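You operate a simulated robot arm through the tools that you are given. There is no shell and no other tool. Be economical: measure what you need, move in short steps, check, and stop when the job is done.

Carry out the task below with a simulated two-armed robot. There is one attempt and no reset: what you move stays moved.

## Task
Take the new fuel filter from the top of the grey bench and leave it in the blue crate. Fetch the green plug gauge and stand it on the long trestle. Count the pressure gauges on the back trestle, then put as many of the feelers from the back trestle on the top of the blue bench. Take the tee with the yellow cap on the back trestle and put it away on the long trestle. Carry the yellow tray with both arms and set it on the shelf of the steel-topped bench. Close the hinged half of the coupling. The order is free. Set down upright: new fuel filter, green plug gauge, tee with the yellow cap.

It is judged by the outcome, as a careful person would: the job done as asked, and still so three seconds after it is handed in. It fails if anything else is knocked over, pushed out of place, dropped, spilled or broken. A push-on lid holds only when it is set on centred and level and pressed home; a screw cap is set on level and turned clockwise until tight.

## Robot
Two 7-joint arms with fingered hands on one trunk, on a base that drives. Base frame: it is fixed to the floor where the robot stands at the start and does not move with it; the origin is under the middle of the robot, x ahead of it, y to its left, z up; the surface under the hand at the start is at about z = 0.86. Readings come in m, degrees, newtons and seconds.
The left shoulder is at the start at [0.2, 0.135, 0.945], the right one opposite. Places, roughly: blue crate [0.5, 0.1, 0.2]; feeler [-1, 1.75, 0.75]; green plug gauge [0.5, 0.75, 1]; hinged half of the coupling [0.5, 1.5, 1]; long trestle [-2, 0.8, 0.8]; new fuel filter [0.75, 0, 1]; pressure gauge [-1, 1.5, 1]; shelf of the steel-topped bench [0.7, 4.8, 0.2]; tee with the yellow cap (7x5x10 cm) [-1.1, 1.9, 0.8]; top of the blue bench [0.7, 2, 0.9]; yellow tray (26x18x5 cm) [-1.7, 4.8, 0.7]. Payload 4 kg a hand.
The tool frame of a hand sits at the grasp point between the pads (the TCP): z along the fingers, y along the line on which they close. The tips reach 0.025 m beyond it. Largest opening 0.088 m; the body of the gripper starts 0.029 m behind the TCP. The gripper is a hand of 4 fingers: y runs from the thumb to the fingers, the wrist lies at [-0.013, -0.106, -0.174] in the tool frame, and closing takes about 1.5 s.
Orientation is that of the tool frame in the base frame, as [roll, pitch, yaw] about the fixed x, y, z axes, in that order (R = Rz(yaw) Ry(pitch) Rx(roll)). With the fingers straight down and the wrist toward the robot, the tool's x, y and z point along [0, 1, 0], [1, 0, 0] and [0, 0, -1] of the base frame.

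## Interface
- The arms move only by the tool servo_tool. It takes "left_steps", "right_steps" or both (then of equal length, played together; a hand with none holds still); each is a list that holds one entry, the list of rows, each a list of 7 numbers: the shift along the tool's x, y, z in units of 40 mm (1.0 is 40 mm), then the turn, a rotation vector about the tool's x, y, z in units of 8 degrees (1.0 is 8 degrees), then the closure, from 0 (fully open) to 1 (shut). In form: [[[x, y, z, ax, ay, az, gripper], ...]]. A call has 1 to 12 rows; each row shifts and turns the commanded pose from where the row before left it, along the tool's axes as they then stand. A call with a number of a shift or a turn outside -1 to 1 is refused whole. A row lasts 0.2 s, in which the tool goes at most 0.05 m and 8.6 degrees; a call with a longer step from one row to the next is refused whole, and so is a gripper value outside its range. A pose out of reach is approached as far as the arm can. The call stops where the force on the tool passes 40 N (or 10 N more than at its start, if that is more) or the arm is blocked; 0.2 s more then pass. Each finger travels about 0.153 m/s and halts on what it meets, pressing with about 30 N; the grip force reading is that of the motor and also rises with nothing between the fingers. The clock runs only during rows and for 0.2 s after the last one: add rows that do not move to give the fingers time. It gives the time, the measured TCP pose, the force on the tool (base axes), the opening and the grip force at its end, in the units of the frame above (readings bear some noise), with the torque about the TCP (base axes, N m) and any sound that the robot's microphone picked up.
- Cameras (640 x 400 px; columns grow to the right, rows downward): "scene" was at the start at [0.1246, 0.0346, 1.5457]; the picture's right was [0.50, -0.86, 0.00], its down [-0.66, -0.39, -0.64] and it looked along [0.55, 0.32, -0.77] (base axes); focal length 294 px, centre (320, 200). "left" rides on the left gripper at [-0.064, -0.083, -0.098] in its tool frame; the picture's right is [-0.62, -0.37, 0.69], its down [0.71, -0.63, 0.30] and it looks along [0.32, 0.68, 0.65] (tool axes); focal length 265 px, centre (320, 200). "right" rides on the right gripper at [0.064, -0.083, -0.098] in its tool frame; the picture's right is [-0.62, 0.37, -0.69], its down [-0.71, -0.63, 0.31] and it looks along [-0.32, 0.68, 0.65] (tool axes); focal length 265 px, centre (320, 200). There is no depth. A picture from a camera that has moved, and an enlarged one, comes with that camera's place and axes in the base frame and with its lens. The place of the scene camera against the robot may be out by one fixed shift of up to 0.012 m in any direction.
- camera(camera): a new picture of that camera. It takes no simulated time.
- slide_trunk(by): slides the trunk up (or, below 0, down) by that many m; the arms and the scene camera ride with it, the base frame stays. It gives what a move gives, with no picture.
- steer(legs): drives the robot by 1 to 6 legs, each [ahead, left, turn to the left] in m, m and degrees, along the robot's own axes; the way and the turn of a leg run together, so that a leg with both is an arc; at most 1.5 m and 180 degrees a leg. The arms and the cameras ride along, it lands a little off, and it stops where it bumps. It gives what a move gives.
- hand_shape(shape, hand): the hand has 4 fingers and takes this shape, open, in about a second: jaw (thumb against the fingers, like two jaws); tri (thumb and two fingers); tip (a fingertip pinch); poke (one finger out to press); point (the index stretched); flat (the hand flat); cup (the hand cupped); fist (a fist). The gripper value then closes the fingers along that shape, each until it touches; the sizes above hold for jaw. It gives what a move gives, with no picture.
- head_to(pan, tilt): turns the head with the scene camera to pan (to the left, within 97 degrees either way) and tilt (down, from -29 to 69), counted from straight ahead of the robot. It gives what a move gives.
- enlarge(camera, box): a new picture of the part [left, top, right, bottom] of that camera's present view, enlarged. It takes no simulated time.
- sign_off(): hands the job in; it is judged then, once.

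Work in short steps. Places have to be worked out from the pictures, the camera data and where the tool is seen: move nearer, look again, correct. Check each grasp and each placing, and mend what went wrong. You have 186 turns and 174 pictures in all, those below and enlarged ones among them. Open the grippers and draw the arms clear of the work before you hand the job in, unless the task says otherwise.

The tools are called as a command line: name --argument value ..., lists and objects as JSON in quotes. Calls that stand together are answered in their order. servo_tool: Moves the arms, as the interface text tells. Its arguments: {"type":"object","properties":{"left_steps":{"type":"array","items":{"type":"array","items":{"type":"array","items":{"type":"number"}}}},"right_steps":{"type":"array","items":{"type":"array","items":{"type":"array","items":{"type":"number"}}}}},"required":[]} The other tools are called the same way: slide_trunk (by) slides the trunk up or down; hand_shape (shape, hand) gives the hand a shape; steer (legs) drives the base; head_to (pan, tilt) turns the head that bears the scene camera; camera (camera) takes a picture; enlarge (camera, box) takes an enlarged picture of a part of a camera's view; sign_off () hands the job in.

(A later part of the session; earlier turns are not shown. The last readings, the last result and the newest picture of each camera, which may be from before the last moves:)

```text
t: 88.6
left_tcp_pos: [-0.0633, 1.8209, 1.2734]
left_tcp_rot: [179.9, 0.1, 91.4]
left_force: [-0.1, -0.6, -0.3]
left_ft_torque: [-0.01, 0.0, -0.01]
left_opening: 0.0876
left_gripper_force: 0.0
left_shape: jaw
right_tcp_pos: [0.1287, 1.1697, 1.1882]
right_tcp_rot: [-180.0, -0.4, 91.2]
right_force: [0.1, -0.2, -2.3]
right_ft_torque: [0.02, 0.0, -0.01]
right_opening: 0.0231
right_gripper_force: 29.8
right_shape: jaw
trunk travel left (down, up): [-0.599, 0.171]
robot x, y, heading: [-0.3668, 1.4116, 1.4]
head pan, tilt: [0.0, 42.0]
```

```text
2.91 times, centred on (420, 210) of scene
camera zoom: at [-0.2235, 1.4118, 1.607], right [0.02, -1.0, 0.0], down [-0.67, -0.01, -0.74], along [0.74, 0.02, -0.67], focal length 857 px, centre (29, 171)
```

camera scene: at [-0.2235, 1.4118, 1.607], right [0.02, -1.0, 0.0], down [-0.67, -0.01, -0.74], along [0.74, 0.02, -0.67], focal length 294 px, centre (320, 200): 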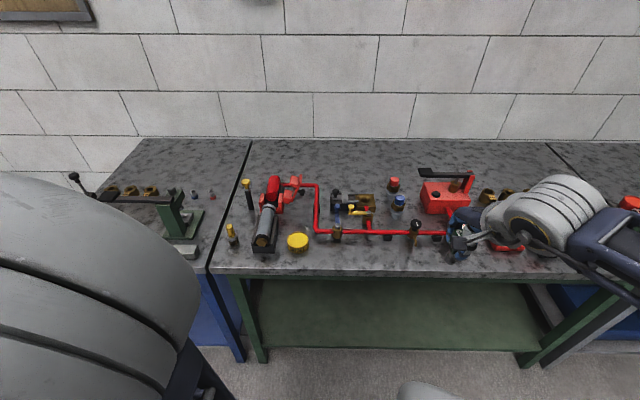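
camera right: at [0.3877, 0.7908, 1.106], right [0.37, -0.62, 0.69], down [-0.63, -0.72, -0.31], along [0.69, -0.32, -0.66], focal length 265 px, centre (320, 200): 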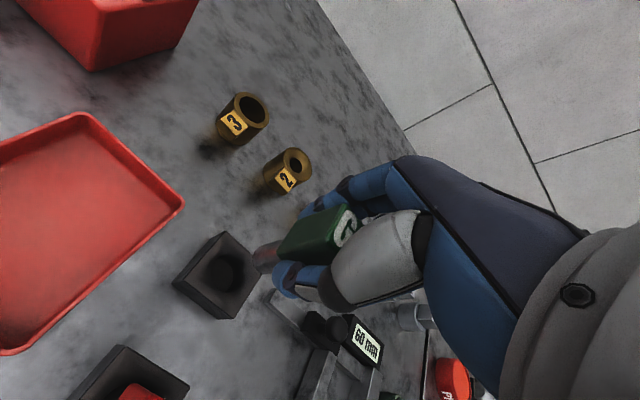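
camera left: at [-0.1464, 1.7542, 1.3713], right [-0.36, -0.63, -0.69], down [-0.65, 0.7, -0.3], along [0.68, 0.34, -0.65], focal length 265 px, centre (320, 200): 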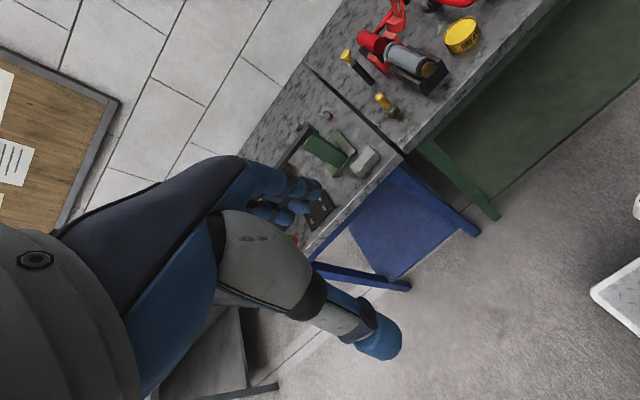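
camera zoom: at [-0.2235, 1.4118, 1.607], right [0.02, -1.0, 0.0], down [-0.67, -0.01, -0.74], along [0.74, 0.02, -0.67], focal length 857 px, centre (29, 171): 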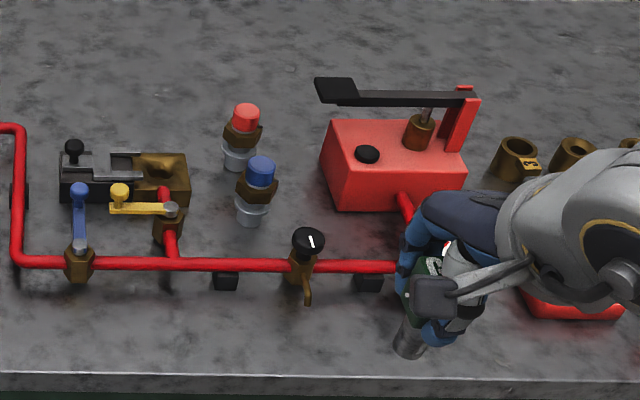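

The coupling's hinged half leans open to the right (tip about y≈1.50, z≈0.99; hinge near y≈1.555, z≈0.90, x≈0.56). I will swing it over with the closed left hand; position the base first.

steer --legs '[[0.12, -0.14, -1.4]]'

servo_tool --left_steps '[[[-0.5, 0.95, 0, 0, 0, 0, 0.5], [-0.5, 0.95, 0, 0, 0, 0, 1], [-0.5, 0.95, 0, 0, 0, 0, 1], [-0.5, 0.95, 0, 0, 0, 0, 1], [-0.5, 0.95, 0, 0, 0, 0, 1], [-0.5, 0.95, 0, 0, 0, 0, 1], [-0.5, 0.95, 0, 0, 0, 0, 1], [-0.5, 0.95, 0, 0, 0, 0, 1]]]'

camera --camera "left"

camera --camera "scene"

```text
t: 90.1
left_tcp_pos: [0.0699, 1.6749, 1.2728]
left_tcp_rot: [-180.0, 0.1, 89.6]
left_force: [-0.1, -0.1, -0.3]
left_ft_torque: [0.01, -0.01, -0.02]
left_opening: 0.0878
left_gripper_force: 0.1
left_shape: jaw
right_tcp_pos: [0.2436, 1.0186, 1.1893]
right_tcp_rot: [180.0, -0.3, 89.5]
right_force: [0.0, 0.3, -2.0]
right_ft_torque: [0.0, 0.02, 0.01]
right_opening: 0.0229
right_gripper_force: 30.5
right_shape: jaw
trunk travel left (down, up): [-0.599, 0.171]
robot x, y, heading: [-0.2431, 1.2718, -0.6]
head pan, tilt: [0.0, 42.0]
```

```text
t: 91.9
left_tcp_pos: [0.3742, 1.5117, 1.2702]
left_tcp_rot: [180.0, 0.1, 89.6]
left_force: [-0.9, -0.2, 0.2]
left_ft_torque: [0.01, 0.02, -0.02]
left_opening: 0.0
left_gripper_force: 29.8
left_shape: jaw
right_tcp_pos: [0.2437, 1.0182, 1.1894]
right_tcp_rot: [-180.0, -0.3, 89.6]
right_force: [0.1, 0.1, -2.7]
right_ft_torque: [0.03, -0.01, -0.02]
right_opening: 0.0232
right_gripper_force: 29.8
right_shape: jaw
trunk travel left (down, up): [-0.599, 0.171]
robot x, y, heading: [-0.2481, 1.2756, -0.3]
head pan, tilt: [0.0, 42.0]
```

```text
120 pictures are left
camera left: at [0.2897, 1.4481, 1.3688], right [-0.37, -0.62, -0.69], down [-0.63, 0.72, -0.31], along [0.69, 0.32, -0.65], focal length 265 px, centre (320, 200)
```

left: 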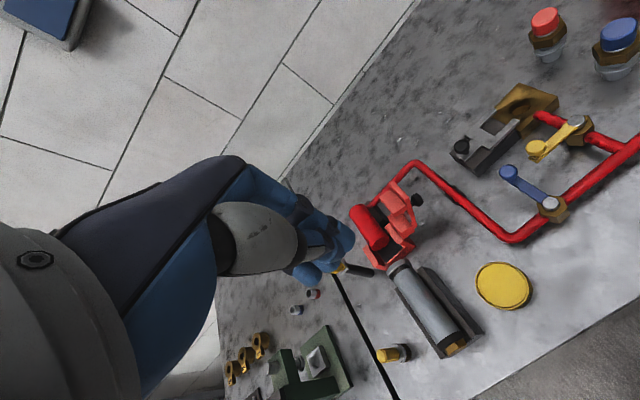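

```text
119 pictures are left
camera scene: at [-0.1021, 1.2701, 1.607], right [-0.01, -1.0, 0.0], down [-0.67, 0.0, -0.74], along [0.74, -0.01, -0.67], focal length 294 px, centre (320, 200)
```

scene: 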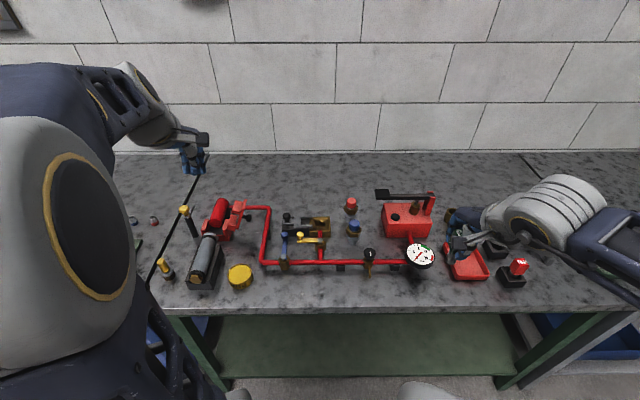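

enlarge --camera "left" --box '[310, 150, 450, 280]'

enlarge --camera "scene" --box '[170, 180, 290, 290]'

```text
3.08 times, centred on (380, 215) of left
camera zoom: at [0.2897, 1.4481, 1.3688], right [-0.37, -0.62, -0.69], down [-0.63, 0.72, -0.31], along [0.69, 0.32, -0.65], focal length 817 px, centre (135, 154)
```

zoom: 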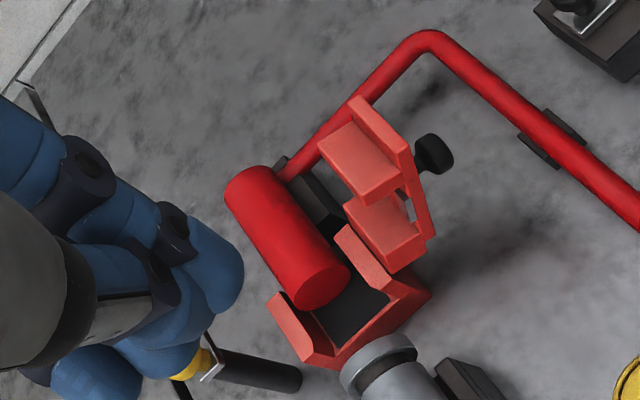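

```text
3.64 times, centred on (230, 235) of scene
camera zoom: at [-0.1021, 1.2701, 1.607], right [-0.01, -1.0, 0.0], down [-0.67, 0.0, -0.74], along [0.74, -0.01, -0.67], focal length 1071 px, centre (647, 73)
```

zoom: 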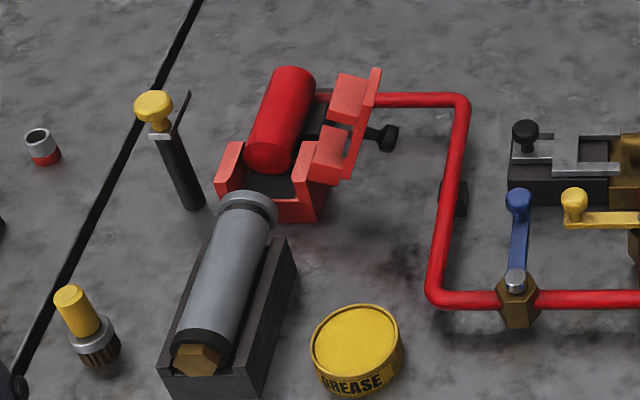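

Flap plate runs from hinge (y≈1.525, z≈0.89) to top (y≈1.50, z≈0.965), x 0.54–0.62, knob outward at y≈1.48. I bring the closed left hand to its right side, high first.

servo_tool --left_steps '[[[-0.36, 0.74, 0.7, 0, 0, 0, 1], [-0.36, 0.74, 0.7, 0, 0, 0, 1], [-0.36, 0.74, 0.7, 0, 0, 0, 1], [-0.36, 0.74, 0.7, 0, 0, 0, 1], [-0.36, 0.74, 0.7, 0, 0, 0, 1], [-0.36, 0.74, 0.7, 0, 0, 0, 1], [-0.36, 0.74, 0.7, 0, 0, 0, 1]]]'

camera --camera "left"

enlarge --camera "scene" --box '[130, 130, 330, 290]'

```text
t: 93.5
left_tcp_pos: [0.5787, 1.4126, 1.0764]
left_tcp_rot: [180.0, 0.1, 89.6]
left_force: [-0.4, 0.4, 0.1]
left_ft_torque: [-0.01, -0.05, 0.02]
left_opening: 0.0003
left_gripper_force: 30.2
left_shape: jaw
right_tcp_pos: [0.2431, 1.0192, 1.1881]
right_tcp_rot: [180.0, -0.2, 89.6]
right_force: [-0.4, 0.1, -1.9]
right_ft_torque: [0.02, 0.02, 0.03]
right_opening: 0.0231
right_gripper_force: 29.8
right_shape: jaw
trunk travel left (down, up): [-0.599, 0.171]
robot x, y, heading: [-0.245, 1.2734, -0.2]
head pan, tilt: [0.0, 42.0]
```

```text
116 pictures are left
camera left: at [0.4937, 1.3486, 1.1759], right [-0.37, -0.62, -0.69], down [-0.63, 0.72, -0.31], along [0.69, 0.32, -0.65], focal length 265 px, centre (320, 200)
```

left: 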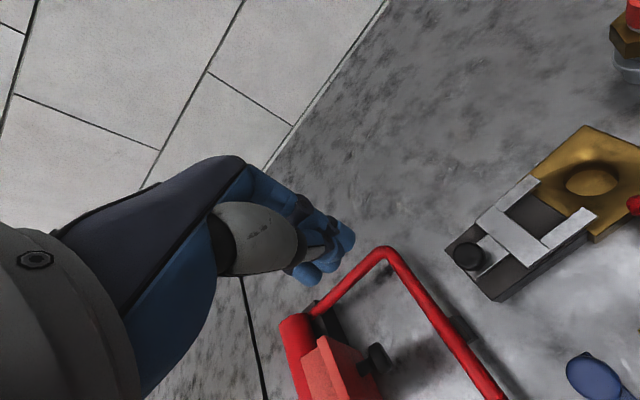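

```text
2.50 times, centred on (230, 210) of scene
camera zoom: at [-0.1021, 1.2702, 1.6071], right [-0.01, -1.0, 0.0], down [-0.67, 0.0, -0.74], along [0.74, -0.01, -0.67], focal length 736 px, centre (545, 175)
```

zoom: 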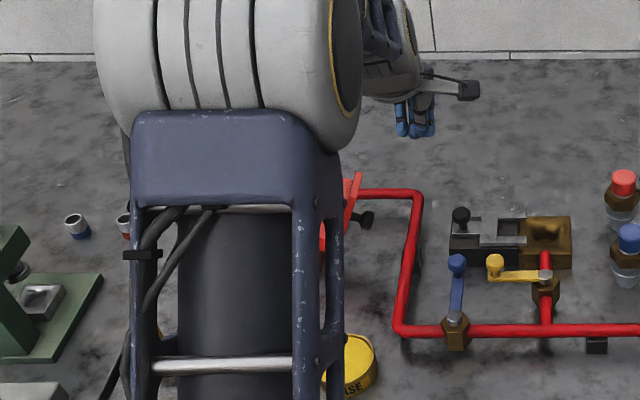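

I align x to ≈0.555, lower so the tips are at z≈0.955, then push toward +y in small steps.

servo_tool --left_steps '[[[0, -0.6, 0.6, 0, 0, 0, 1], [0, 0, 0.7, 0, 0, 0, 1], [0, 0, 0.7, 0, 0, 0, 1], [0, 0, 0.5, 0, 0, 0, 1], [0.4, 0, 0, 0, 0, 0, 1], [0.4, 0, 0, 0, 0, 0, 1], [0.4, 0, 0, 0, 0, 0, 1], [0.4, 0, 0, 0, 0, 0, 1]]]'

camera --camera "left"

```text
t: 95.3
left_tcp_pos: [0.5563, 1.4731, 0.9785]
left_tcp_rot: [179.8, 0.1, 89.5]
left_force: [3.5, -7.0, 8.1]
left_ft_torque: [0.29, 0.1, -0.13]
left_opening: 0.0
left_gripper_force: 29.6
left_shape: jaw
right_tcp_pos: [0.2427, 1.0177, 1.1887]
right_tcp_rot: [179.9, -0.3, 89.4]
right_force: [0.8, 0.2, -3.1]
right_ft_torque: [0.03, -0.01, 0.05]
right_opening: 0.0232
right_gripper_force: 29.5
right_shape: jaw
trunk travel left (down, up): [-0.599, 0.171]
robot x, y, heading: [-0.2449, 1.2732, -0.6]
head pan, tilt: [0.0, 42.0]
```

```text
114 pictures are left
camera left: at [0.4709, 1.4096, 1.0763], right [-0.37, -0.62, -0.69], down [-0.62, 0.72, -0.31], along [0.69, 0.32, -0.65], focal length 265 px, centre (320, 200)
```

left: 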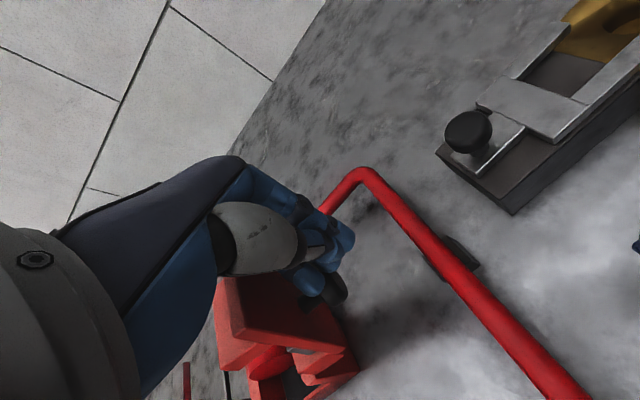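

Contact with light force and the flap has begun moving. I continue toward +y with a slight rise.

servo_tool --left_steps '[[[0.5, 0, -0.15, 0, 0, 0, 1], [0.5, 0, -0.15, 0, 0, 0, 1], [0.5, 0, 0, 0, 0, 0, 1], [0.5, 0, 0, 0, 0, 0, 1]]]'

camera --camera "left"

```text
t: 95.8
left_tcp_pos: [0.5574, 1.4826, 0.9865]
left_tcp_rot: [179.4, 0.5, 89.0]
left_force: [2.4, -7.0, 5.8]
left_ft_torque: [0.04, 0.01, 0.04]
left_opening: 0.0004
left_gripper_force: 30.2
left_shape: jaw
right_tcp_pos: [0.2444, 1.0165, 1.1876]
right_tcp_rot: [180.0, -0.3, 89.4]
right_force: [-0.3, 0.0, -1.7]
right_ft_torque: [-0.03, 0.0, 0.02]
right_opening: 0.023
right_gripper_force: 30.1
right_shape: jaw
trunk travel left (down, up): [-0.599, 0.171]
robot x, y, heading: [-0.248, 1.2742, -0.3]
head pan, tilt: [0.0, 42.0]
stopped in row 2 (left hand): the force on the tool passed its limit at 44 N (the readings are from after the stop); the commanded pose is now the measured one
```

```text
113 pictures are left
camera left: at [0.4723, 1.4204, 1.0852], right [-0.37, -0.62, -0.69], down [-0.61, 0.72, -0.32], along [0.7, 0.3, -0.65], focal length 265 px, centre (320, 200)
```

left: 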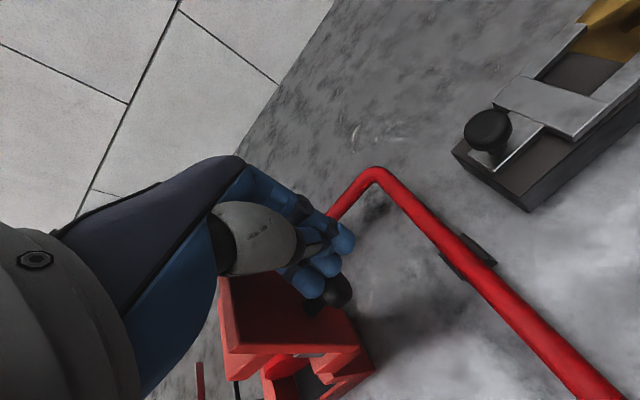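

The flap seems to have swung past vertical with the fingers on its knob. I lift the hand away to look before pushing more.

servo_tool --left_steps '[[[-0.5, 0, -0.5, 0, 0, 0, 1], [0, 0, -0.9, 0, 0, 0, 1], [0, 0, -0.9, 0, 0, 0, 1], [-0.5, 0, -0.9, 0, 0, 0, 1]]]'

camera --camera "left"

```text
t: 96.8
left_tcp_pos: [0.554, 1.4444, 1.117]
left_tcp_rot: [179.5, 0.5, 89.1]
left_force: [-0.9, 0.4, 0.7]
left_ft_torque: [0.02, -0.02, -0.02]
left_opening: 0.0001
left_gripper_force: 30.6
left_shape: jaw
right_tcp_pos: [0.2427, 1.0172, 1.1879]
right_tcp_rot: [180.0, -0.3, 89.5]
right_force: [0.2, 0.4, -2.7]
right_ft_torque: [-0.03, -0.03, 0.0]
right_opening: 0.023
right_gripper_force: 30.0
right_shape: jaw
trunk travel left (down, up): [-0.599, 0.171]
robot x, y, heading: [-0.2447, 1.2737, -0.7]
head pan, tilt: [0.0, 42.0]
```

```text
112 pictures are left
camera left: at [0.4691, 1.3825, 1.2155], right [-0.37, -0.62, -0.69], down [-0.62, 0.72, -0.32], along [0.69, 0.31, -0.65], focal length 265 px, centre (320, 200)
```

left: 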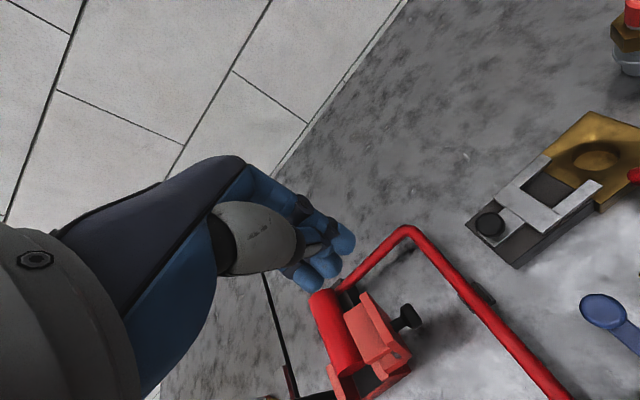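

It fell (or was dragged) back open. I repeat, this time following an arc: push, then rise as it rotates, and leave straight up.

servo_tool --left_steps '[[[-0.7, 0, 0.4, 0, 0, 0, 1], [0, 0, 0.9, 0, 0, 0, 1], [0, 0, 0.9, 0, 0, 0, 1], [0, 0, 0.9, 0, 0, 0, 1], [0, 0, 0.25, 0, 0, 0, 1], [0.5, 0, 0, 0, 0, 0, 1], [0.5, 0, 0, 0, 0, 0, 1], [0.4, 0, 0, 0, 0, 0, 1], [0.3, 0, -0.3, 0, 0, 0, 1], [0.3, 0, -0.3, 0, 0, 0, 1], [0.3, 0, -0.25, 0, 0, 0, 1]]]'

camera --camera "left"

```text
t: 99.2
left_tcp_pos: [0.5578, 1.51, 1.0134]
left_tcp_rot: [179.5, 0.4, 89.0]
left_force: [1.3, -0.7, -0.5]
left_ft_torque: [0.01, -0.03, -0.01]
left_opening: 0.0
left_gripper_force: 30.2
left_shape: jaw
right_tcp_pos: [0.2434, 1.0172, 1.1886]
right_tcp_rot: [180.0, -0.3, 89.5]
right_force: [-0.2, -0.3, -2.0]
right_ft_torque: [-0.02, 0.0, -0.04]
right_opening: 0.0233
right_gripper_force: 30.0
right_shape: jaw
trunk travel left (down, up): [-0.599, 0.171]
robot x, y, heading: [-0.25, 1.2784, -0.6]
head pan, tilt: [0.0, 42.0]
```

```text
111 pictures are left
camera left: at [0.4723, 1.4471, 1.1121], right [-0.37, -0.62, -0.69], down [-0.61, 0.72, -0.32], along [0.69, 0.31, -0.65], focal length 265 px, centre (320, 200)
```

left: 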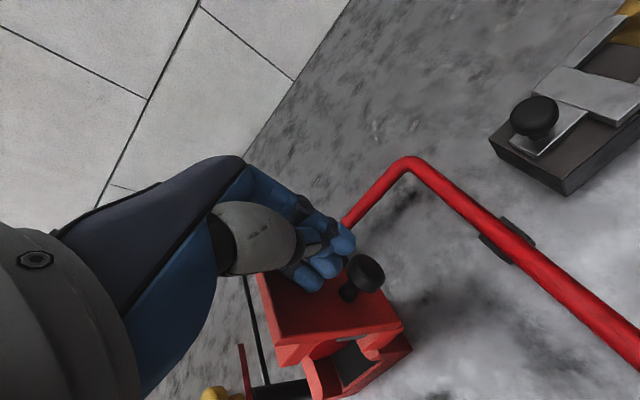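

The flap is now tilted past vertical with fingers above it. I move further +y past the hinge line and press down gently.

servo_tool --left_steps '[[[0.5, 0, -0.3, 0, 0, 0, 1], [0.5, 0, -0.3, 0, 0, 0, 1], [0.5, 0, 0, 0, 0, 0, 1], [0, 0, 0.3, 0, 0, 0, 1], [0, 0, 0.3, 0, 0, 0, 1], [0, 0, 0.3, 0, 0, 0, 1], [0, 0, 0.3, 0, 0, 0, 1]]]'

camera --camera "left"

```text
t: 100.8
left_tcp_pos: [0.5607, 1.5715, 0.9931]
left_tcp_rot: [179.1, 0.3, 89.2]
left_force: [11.1, 10.6, 21.7]
left_ft_torque: [0.33, 0.05, -0.09]
left_opening: 0.0001
left_gripper_force: 30.4
left_shape: jaw
right_tcp_pos: [0.2437, 1.0169, 1.1886]
right_tcp_rot: [180.0, -0.3, 89.5]
right_force: [0.0, 0.4, -2.9]
right_ft_torque: [-0.01, -0.04, 0.0]
right_opening: 0.023
right_gripper_force: 30.4
right_shape: jaw
trunk travel left (down, up): [-0.599, 0.171]
robot x, y, heading: [-0.245, 1.277, -0.4]
head pan, tilt: [0.0, 42.0]
```

```text
110 pictures are left
camera left: at [0.4756, 1.5089, 1.0906], right [-0.37, -0.62, -0.7], down [-0.61, 0.72, -0.32], along [0.7, 0.31, -0.64], focal length 265 px, centre (320, 200)
```

left: 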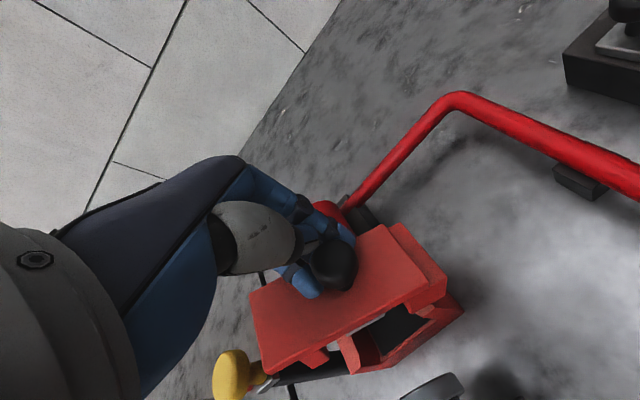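

Nearly closed. I lift straight up a little and inspect.

servo_tool --left_steps '[[[0, 0, -0.5, 0, 0, 0, 1], [0, 0, -0.9, 0, 0, 0, 1], [0, 0, -0.9, 0, 0, 0, 1], [0, 0, -0.5, 0, 0, 0, 1]]]'

camera --camera "left"

```text
t: 101.8
left_tcp_pos: [0.5605, 1.569, 1.1044]
left_tcp_rot: [179.7, 0.4, 88.9]
left_force: [-0.3, -0.5, 0.4]
left_ft_torque: [0.03, -0.02, -0.01]
left_opening: 0.0
left_gripper_force: 30.2
left_shape: jaw
right_tcp_pos: [0.2443, 1.0172, 1.1883]
right_tcp_rot: [180.0, -0.3, 89.5]
right_force: [0.4, 0.6, -2.8]
right_ft_torque: [0.02, 0.02, 0.04]
right_opening: 0.0231
right_gripper_force: 30.7
right_shape: jaw
trunk travel left (down, up): [-0.599, 0.171]
robot x, y, heading: [-0.2404, 1.2758, -0.6]
head pan, tilt: [0.0, 42.0]
```

```text
109 pictures are left
camera left: at [0.4739, 1.5071, 1.2019], right [-0.37, -0.62, -0.69], down [-0.62, 0.72, -0.32], along [0.69, 0.31, -0.65], focal length 265 px, centre (320, 200)
```

left: 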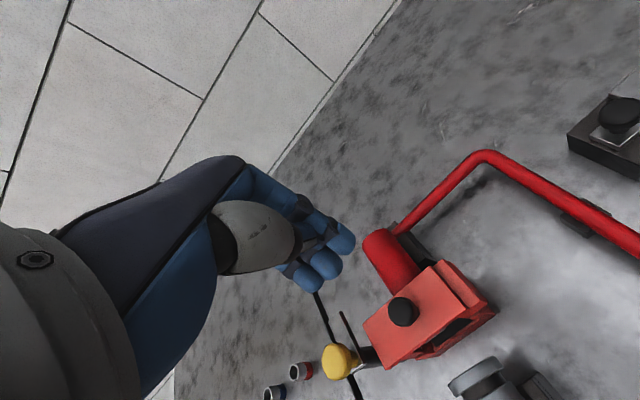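

enlarge --camera "left" --box '[340, 220, 540, 380]'

```text
2.50 times, centred on (440, 300) of left
camera zoom: at [0.4739, 1.5071, 1.2019], right [-0.37, -0.62, -0.69], down [-0.62, 0.72, -0.32], along [0.69, 0.31, -0.65], focal length 664 px, centre (20, -50)
```

zoom: 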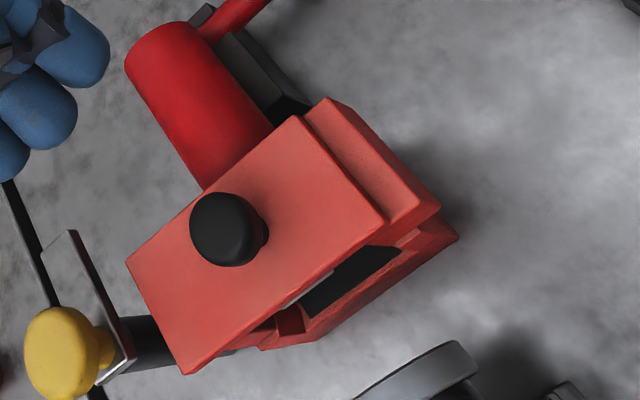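

The plate is still ~25° open (left edge z≈0.96). I press down further from the hinge, at y≈1.635.

servo_tool --left_steps '[[[0.8, -0.1, 0, 0, 0, 0, 1], [0.85, 0, 0, 0, 0, 0, 1], [0, 0, 0.7, 0, 0, 0, 1], [0, 0, 0.7, 0, 0, 0, 1], [0, 0, 0.5, 0, 0, 0, 1], [0, 0, 0.3, 0, 0, 0, 1], [0, 0, 0.3, 0, 0, 0, 1], [0, 0, 0.3, 0, 0, 0, 1], [0, 0, 0.3, 0, 0, 0, 1]]]'

camera --camera "left"

```text
t: 103.8
left_tcp_pos: [0.5547, 1.634, 0.9759]
left_tcp_rot: [179.5, 0.5, 89.0]
left_force: [-0.6, -0.1, 0.1]
left_ft_torque: [0.01, -0.03, 0.01]
left_opening: 0.0003
left_gripper_force: 30.3
left_shape: jaw
right_tcp_pos: [0.2441, 1.0175, 1.1887]
right_tcp_rot: [-180.0, -0.3, 89.4]
right_force: [0.1, -0.2, -2.0]
right_ft_torque: [0.0, 0.01, 0.0]
right_opening: 0.0231
right_gripper_force: 30.1
right_shape: jaw
trunk travel left (down, up): [-0.599, 0.171]
robot x, y, heading: [-0.2461, 1.2741, -0.7]
head pan, tilt: [0.0, 42.0]
```

```text
107 pictures are left
camera left: at [0.4696, 1.5725, 1.075], right [-0.37, -0.62, -0.69], down [-0.61, 0.72, -0.32], along [0.69, 0.31, -0.65], focal length 265 px, centre (320, 200)
```

left: 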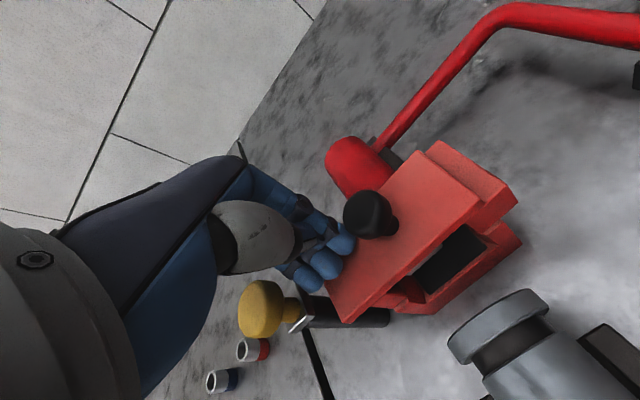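

No contact yet, and a yellow-knobbed tool stands close at y≈1.71. I shift back to press on the knob itself (y≈1.607).

servo_tool --left_steps '[[[0, 0, -0.7, 0, 0, 0, 1], [-0.7, 0, 0, 0, 0, 0, 1], [0, 0, 0.4, 0, 0, 0, 1], [0, 0, 0.25, 0, 0, 0, 1], [0, 0, 0.25, 0, 0, 0, 1], [0, 0, 0.25, 0, 0, 0, 1], [0, 0, 0.25, 0, 0, 0, 1], [0, 0, 0.25, 0, 0, 0, 1], [0, 0, 0.25, 0, 0, 0, 1]]]'

camera --camera "left"

```text
t: 104.7
left_tcp_pos: [0.5635, 1.6057, 0.9983]
left_tcp_rot: [178.0, 0.1, 89.0]
left_force: [1.0, 0.3, 7.2]
left_ft_torque: [0.04, 0.02, 0.01]
left_opening: 0.0
left_gripper_force: 29.9
left_shape: jaw
right_tcp_pos: [0.2434, 1.0165, 1.1876]
right_tcp_rot: [-179.9, -0.3, 89.5]
right_force: [-0.6, -0.1, -3.2]
right_ft_torque: [0.03, 0.0, -0.05]
right_opening: 0.0233
right_gripper_force: 29.8
right_shape: jaw
trunk travel left (down, up): [-0.599, 0.171]
robot x, y, heading: [-0.2464, 1.2747, -0.7]
head pan, tilt: [0.0, 42.0]
stopped in row 4 (left hand): the force on the tool passed its limit at 48 N (the readings are from after the stop); the commanded pose is now the measured one
```

```text
106 pictures are left
camera left: at [0.475, 1.5424, 1.0944], right [-0.35, -0.62, -0.7], down [-0.61, 0.72, -0.33], along [0.71, 0.31, -0.63], focal length 265 px, centre (320, 200)
```

left: 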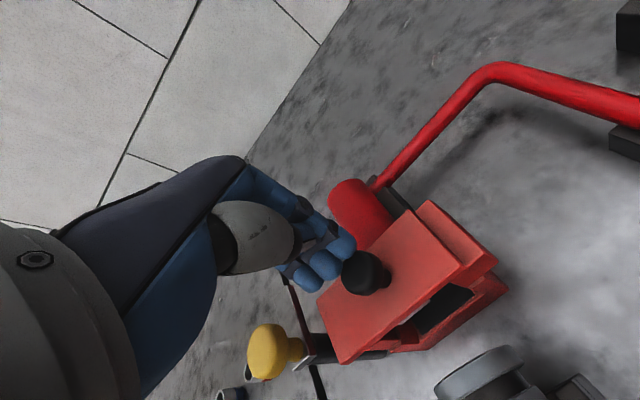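

Pressing on the knob met solid resistance — it may already be seated. I withdraw the arm and inspect with the head camera.

servo_tool --left_steps '[[[0, 0, -0.9, 0, 0, 0, 1], [0, 0, -0.9, 0, 0, 0, 1], [0, 0, -0.9, 0, 0, 0, 1], [0.4, -0.8, -0.6, 0, 0, 0, 1], [0.4, -0.8, -0.6, 0, 0, 0, 1], [0.4, -0.8, -0.6, 0, 0, 0, 1], [0.6, -0.8, 0, 0, 0, 0, 0.5], [0.6, -0.8, 0, 0, 0, 0, 0.5], [0.6, -0.8, 0, 0, 0, 0, 0], [0.6, -0.8, 0, 0, 0, 0, 0], [0.6, -0.8, 0, 0, 0, 0, 0], [0.6, -0.8, 0, 0, 0, 0, 0]]]'

enlarge --camera "scene" --box '[170, 180, 290, 290]'

camera --camera "left"

```text
t: 107.3
left_tcp_pos: [0.2709, 1.803, 1.1672]
left_tcp_rot: [178.1, 0.0, 89.0]
left_force: [-0.4, 0.3, -0.2]
left_ft_torque: [0.04, 0.0, 0.02]
left_opening: 0.0881
left_gripper_force: 0.1
left_shape: jaw
right_tcp_pos: [0.2431, 1.0181, 1.1878]
right_tcp_rot: [180.0, -0.3, 89.5]
right_force: [0.1, -0.9, -1.4]
right_ft_torque: [-0.01, 0.02, -0.03]
right_opening: 0.0229
right_gripper_force: 30.2
right_shape: jaw
trunk travel left (down, up): [-0.599, 0.171]
robot x, y, heading: [-0.2471, 1.2697, -0.6]
head pan, tilt: [0.0, 42.0]
```

```text
3.64 times, centred on (230, 235) of scene
camera zoom: at [-0.1014, 1.2694, 1.607], right [-0.01, -1.0, 0.0], down [-0.67, 0.01, -0.74], along [0.74, -0.01, -0.67], focal length 1071 px, centre (647, 73)
```

zoom: 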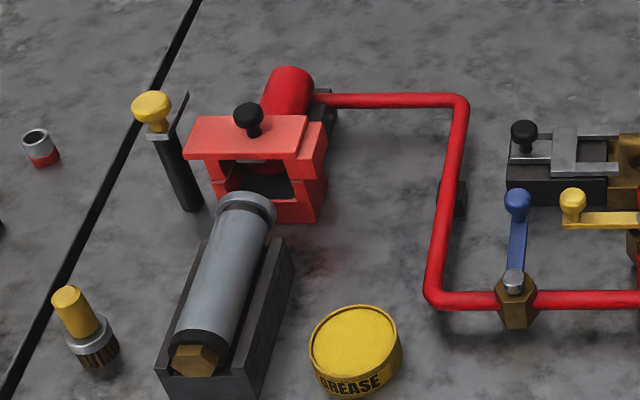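

```text
104 pictures are left
camera left: at [0.1832, 1.7391, 1.2634], right [-0.36, -0.62, -0.7], down [-0.61, 0.72, -0.33], along [0.71, 0.31, -0.63], focal length 265 px, centre (320, 200)
```

left: 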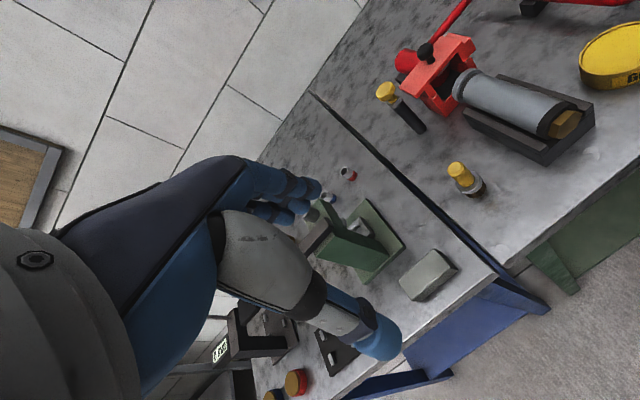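

enlarge --camera "scene" --box '[210, 195, 270, 245]'

enlarge --camera "left" --box '[370, 20, 510, 140]'

```text
8.00 times, centred on (240, 220) of scene
camera zoom: at [-0.1014, 1.2694, 1.607], right [-0.01, -1.0, 0.0], down [-0.67, 0.01, -0.74], along [0.74, -0.01, -0.67], focal length 2356 px, centre (960, 40)
```

zoom: 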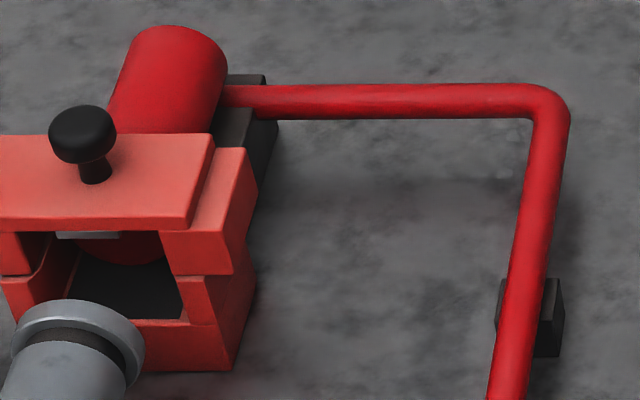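

```text
3.33 times, centred on (440, 80) of left
camera zoom: at [0.1832, 1.7391, 1.2634], right [-0.36, -0.62, -0.7], down [-0.61, 0.72, -0.33], along [0.71, 0.31, -0.63], focal length 885 px, centre (-80, 600)
```

zoom: 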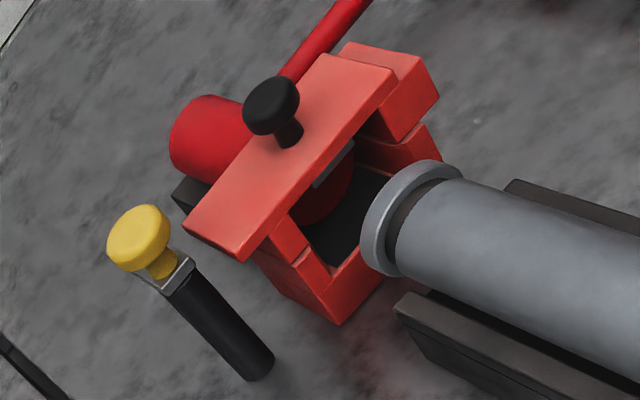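

The coupling half is seated on its base: closed. Now to the trestles: I back away and drive left past the end of the back trestle into open floor, then survey.

steer --legs '[[-0.15, 0, 0.6], [0, 1.4, 0], [0, 0.45, 0]]'

head_to --pan 90 --tilt 15

camera --camera "scene"

```text
t: 117.4
left_tcp_pos: [0.1836, 3.5988, 1.167]
left_tcp_rot: [178.1, 0.1, 87.1]
left_force: [-0.3, -0.7, -0.3]
left_ft_torque: [0.0, -0.04, 0.0]
left_opening: 0.0877
left_gripper_force: 0.1
left_shape: jaw
right_tcp_pos: [0.1289, 2.8149, 1.1872]
right_tcp_rot: [-180.0, -0.3, 87.5]
right_force: [0.4, -0.1, -2.6]
right_ft_torque: [0.01, -0.01, 0.01]
right_opening: 0.0232
right_gripper_force: 30.2
right_shape: jaw
trunk travel left (down, up): [-0.599, 0.171]
robot x, y, heading: [-0.353, 3.0897, -2.6]
head pan, tilt: [0.0, 42.0]
```

```text
t: 119.0
left_tcp_pos: [0.1824, 3.5988, 1.1678]
left_tcp_rot: [178.1, 0.2, 87.1]
left_force: [-0.4, 0.0, 0.8]
left_ft_torque: [0.0, -0.01, 0.01]
left_opening: 0.088
left_gripper_force: 0.0
left_shape: jaw
right_tcp_pos: [0.1273, 2.8151, 1.1885]
right_tcp_rot: [180.0, -0.3, 87.5]
right_force: [-0.4, 0.9, -2.8]
right_ft_torque: [-0.01, 0.0, -0.02]
right_opening: 0.0232
right_gripper_force: 30.0
right_shape: jaw
trunk travel left (down, up): [-0.599, 0.171]
robot x, y, heading: [-0.3498, 3.0855, -2.1]
head pan, tilt: [90.0, 15.0]
```

```text
101 pictures are left
camera scene: at [-0.2879, 3.1763, 1.6495], right [1.0, -0.04, 0.0], down [-0.01, -0.26, -0.97], along [0.04, 0.96, -0.26], focal length 294 px, centre (320, 200)
```

scene: 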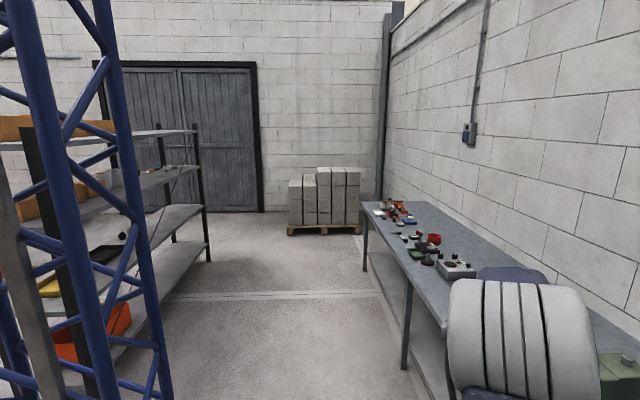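

Open floor here. I turn left 90° and look toward −x.

steer --legs '[[0, 0.1, 92]]'

head_to --pan 95 --tilt 20

camera --camera "scene"

head_to --pan 40 --tilt 15

camera --camera "scene"

```text
t: 123.5
left_tcp_pos: [-0.9729, 3.6346, 1.1686]
left_tcp_rot: [178.0, 0.2, -177.3]
left_force: [-0.2, -0.2, 0.5]
left_ft_torque: [0.0, 0.03, -0.01]
left_opening: 0.0879
left_gripper_force: 0.1
left_shape: jaw
right_tcp_pos: [-0.1867, 3.6548, 1.188]
right_tcp_rot: [180.0, -0.3, -177.1]
right_force: [-0.2, -0.4, -2.4]
right_ft_torque: [-0.03, -0.01, 0.03]
right_opening: 0.023
right_gripper_force: 30.1
right_shape: jaw
trunk travel left (down, up): [-0.599, 0.171]
robot x, y, heading: [-0.4131, 3.1523, 92.8]
head pan, tilt: [90.0, 15.0]
```

```text
t: 124.1
left_tcp_pos: [-0.9724, 3.6361, 1.1668]
left_tcp_rot: [178.2, 0.1, -177.4]
left_force: [1.2, -1.0, -0.5]
left_ft_torque: [-0.03, -0.01, -0.02]
left_opening: 0.0882
left_gripper_force: 0.1
left_shape: jaw
right_tcp_pos: [-0.1874, 3.6553, 1.1874]
right_tcp_rot: [-180.0, -0.3, -177.1]
right_force: [0.3, -0.7, -3.4]
right_ft_torque: [-0.01, -0.01, 0.02]
right_opening: 0.023
right_gripper_force: 30.0
right_shape: jaw
trunk travel left (down, up): [-0.599, 0.171]
robot x, y, heading: [-0.4183, 3.1503, 93.0]
head pan, tilt: [95.0, 20.0]
```

```text
100 pictures are left
camera scene: at [-0.5099, 3.1946, 1.6414], right [-0.14, 0.99, 0.0], down [0.34, 0.05, -0.94], along [-0.93, -0.13, -0.34], focal length 294 px, centre (320, 200)
```

scene: 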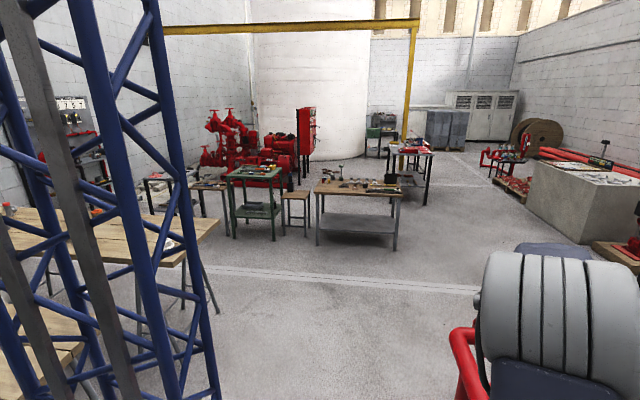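

```text
t: 125.3
left_tcp_pos: [-0.9724, 3.6361, 1.1675]
left_tcp_rot: [178.0, 0.2, -177.4]
left_force: [-0.4, 0.5, -0.3]
left_ft_torque: [0.01, 0.0, 0.01]
left_opening: 0.0881
left_gripper_force: 0.1
left_shape: jaw
right_tcp_pos: [-0.1868, 3.6549, 1.1877]
right_tcp_rot: [-180.0, -0.3, -177.0]
right_force: [0.2, 0.1, -1.9]
right_ft_torque: [0.0, -0.02, -0.02]
right_opening: 0.023
right_gripper_force: 30.2
right_shape: jaw
trunk travel left (down, up): [-0.599, 0.171]
robot x, y, heading: [-0.4129, 3.1524, 92.7]
head pan, tilt: [40.0, 15.0]
```

```text
99 pictures are left
camera scene: at [-0.4814, 3.2758, 1.6495], right [0.73, 0.68, 0.0], down [0.18, -0.19, -0.97], along [-0.66, 0.71, -0.26], focal length 294 px, centre (320, 200)
```

scene: 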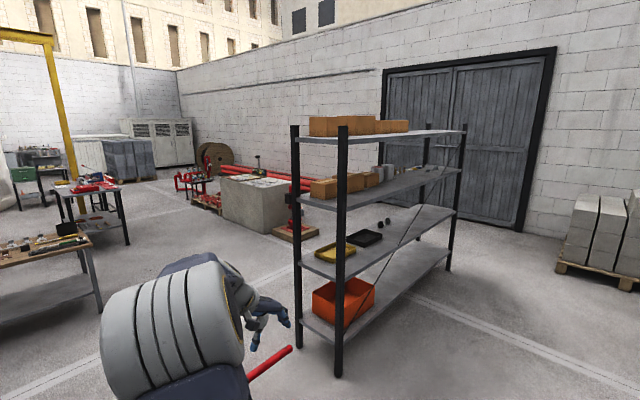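

Trestle ends lie near y≈2.2; I plan to approach the long trestle from its end facing −y. I turn left another 90° and look ahead and left.

steer --legs '[[0, 0, 88]]'

head_to --pan 45 --tilt 30

camera --camera "scene"

head_to --pan -15 --tilt 30

camera --camera "scene"

```text
t: 129.4
left_tcp_pos: [-0.927, 2.6206, 1.1676]
left_tcp_rot: [178.2, 0.2, -90.6]
left_force: [-0.4, -0.2, 0.0]
left_ft_torque: [-0.01, -0.01, -0.01]
left_opening: 0.0878
left_gripper_force: 0.1
left_shape: jaw
right_tcp_pos: [-0.9055, 3.406, 1.1883]
right_tcp_rot: [180.0, -0.3, -90.0]
right_force: [0.6, 0.2, -2.3]
right_ft_torque: [0.03, 0.03, 0.01]
right_opening: 0.0229
right_gripper_force: 30.4
right_shape: jaw
trunk travel left (down, up): [-0.599, 0.171]
robot x, y, heading: [-0.4171, 3.1499, 179.7]
head pan, tilt: [40.0, 15.0]
```

```text
t: 130.2
left_tcp_pos: [-0.9262, 2.6207, 1.167]
left_tcp_rot: [178.2, 0.2, -90.5]
left_force: [0.3, -0.7, -0.3]
left_ft_torque: [-0.02, 0.01, 0.01]
left_opening: 0.0879
left_gripper_force: 0.1
left_shape: jaw
right_tcp_pos: [-0.9047, 3.4055, 1.1884]
right_tcp_rot: [-180.0, -0.4, -90.2]
right_force: [0.7, 0.3, -3.1]
right_ft_torque: [0.0, 0.01, -0.01]
right_opening: 0.0232
right_gripper_force: 29.9
right_shape: jaw
trunk travel left (down, up): [-0.599, 0.171]
robot x, y, heading: [-0.4195, 3.1481, 179.7]
head pan, tilt: [45.0, 30.0]
```

```text
98 pictures are left
camera scene: at [-0.5387, 3.0836, 1.6254], right [-0.71, 0.71, 0.0], down [0.35, 0.35, -0.87], along [-0.61, -0.61, -0.5], focal length 294 px, centre (320, 200)
```

scene: 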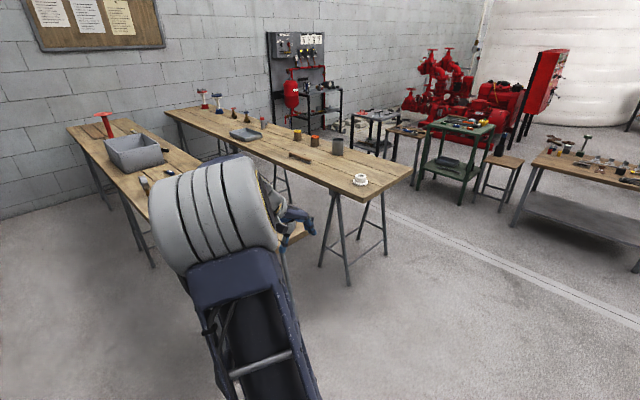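

```text
t: 131.5
left_tcp_pos: [-0.9263, 2.6196, 1.1685]
left_tcp_rot: [178.1, 0.2, -90.5]
left_force: [-0.7, -0.7, -0.7]
left_ft_torque: [0.02, 0.01, -0.04]
left_opening: 0.0878
left_gripper_force: 0.1
left_shape: jaw
right_tcp_pos: [-0.9052, 3.4061, 1.189]
right_tcp_rot: [-180.0, -0.3, -90.1]
right_force: [0.2, -0.3, -2.9]
right_ft_torque: [0.0, -0.04, -0.01]
right_opening: 0.0231
right_gripper_force: 29.6
right_shape: jaw
trunk travel left (down, up): [-0.599, 0.171]
robot x, y, heading: [-0.4141, 3.1541, 179.9]
head pan, tilt: [-15.0, 30.0]
```

```text
97 pictures are left
camera scene: at [-0.562, 3.1709, 1.6253], right [0.26, 0.97, 0.0], down [0.48, -0.13, -0.87], along [-0.84, 0.22, -0.5], focal length 294 px, centre (320, 200)
```

scene: 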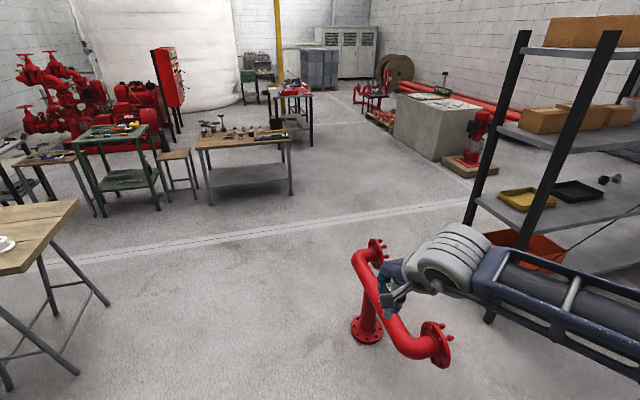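

Long trestle (B) spans x≈−1.7 to −2.3, end at y≈2.15; the red floor pipes stand at about (−1.2…−1.7, 3.6…4.0). I drive to about (−1.65, 2.9) and turn to face −y.

steer --legs '[[0.4, 0.2, 0], [0.84, 0, 0], [0, 0, 90]]'

head_to --pan -15 --tilt 40

camera --camera "scene"

head_to --pan 35 --tilt 30

camera --camera "scene"

```text
t: 142.2
left_tcp_pos: [-1.1049, 2.4516, 1.1679]
left_tcp_rot: [178.1, 0.2, 2.5]
left_force: [-0.9, -0.1, -0.5]
left_ft_torque: [0.0, -0.01, 0.01]
left_opening: 0.0879
left_gripper_force: 0.0
left_shape: jaw
right_tcp_pos: [-1.8903, 2.4325, 1.1883]
right_tcp_rot: [-180.0, -0.3, 2.9]
right_force: [-0.5, 0.1, -3.1]
right_ft_torque: [0.0, -0.02, -0.04]
right_opening: 0.023
right_gripper_force: 29.7
right_shape: jaw
trunk travel left (down, up): [-0.599, 0.171]
robot x, y, heading: [-1.6633, 2.9379, -87.1]
head pan, tilt: [-15.0, 30.0]
```

```text
t: 143.0
left_tcp_pos: [-1.1059, 2.4527, 1.1679]
left_tcp_rot: [178.1, 0.2, 2.4]
left_force: [-0.1, -0.2, -0.7]
left_ft_torque: [-0.02, -0.02, -0.01]
left_opening: 0.0878
left_gripper_force: 0.0
left_shape: jaw
right_tcp_pos: [-1.8913, 2.4325, 1.1886]
right_tcp_rot: [-180.0, -0.3, 2.9]
right_force: [0.3, 0.5, -2.4]
right_ft_torque: [0.02, -0.04, 0.01]
right_opening: 0.023
right_gripper_force: 30.0
right_shape: jaw
trunk travel left (down, up): [-0.599, 0.171]
robot x, y, heading: [-1.6627, 2.9383, -86.8]
head pan, tilt: [-15.0, 40.0]
```

```text
96 pictures are left
camera scene: at [-1.6776, 2.7895, 1.61], right [-0.98, 0.21, 0.0], down [0.13, 0.63, -0.77], along [-0.16, -0.75, -0.64], focal length 294 px, centre (320, 200)
```

scene: 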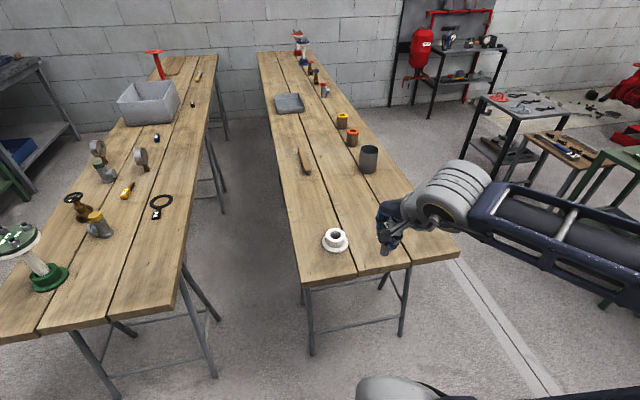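

```text
t: 144.2
left_tcp_pos: [-1.1057, 2.4537, 1.1678]
left_tcp_rot: [178.0, 0.2, 2.4]
left_force: [0.7, 0.2, -0.7]
left_ft_torque: [-0.03, 0.01, 0.0]
left_opening: 0.088
left_gripper_force: 0.0
left_shape: jaw
right_tcp_pos: [-1.8909, 2.4335, 1.1897]
right_tcp_rot: [180.0, -0.3, 2.9]
right_force: [-0.2, 0.0, -1.5]
right_ft_torque: [0.02, 0.01, 0.0]
right_opening: 0.0228
right_gripper_force: 29.8
right_shape: jaw
trunk travel left (down, up): [-0.599, 0.171]
robot x, y, heading: [-1.6662, 2.9353, -87.1]
head pan, tilt: [35.0, 30.0]
```

```text
95 pictures are left
camera scene: at [-1.6042, 2.8013, 1.6253], right [-0.79, -0.61, 0.0], down [-0.31, 0.39, -0.87], along [0.53, -0.68, -0.5], focal length 294 px, centre (320, 200)
```

scene: 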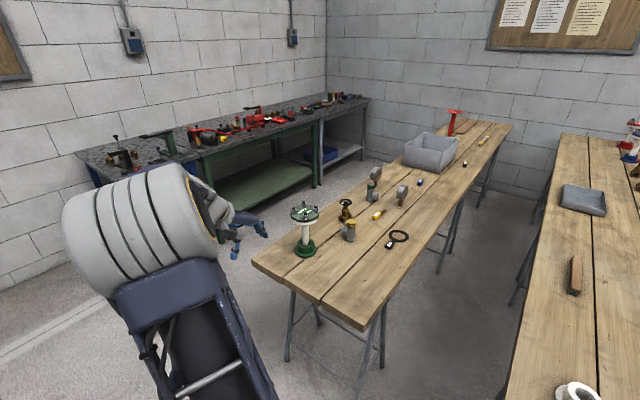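

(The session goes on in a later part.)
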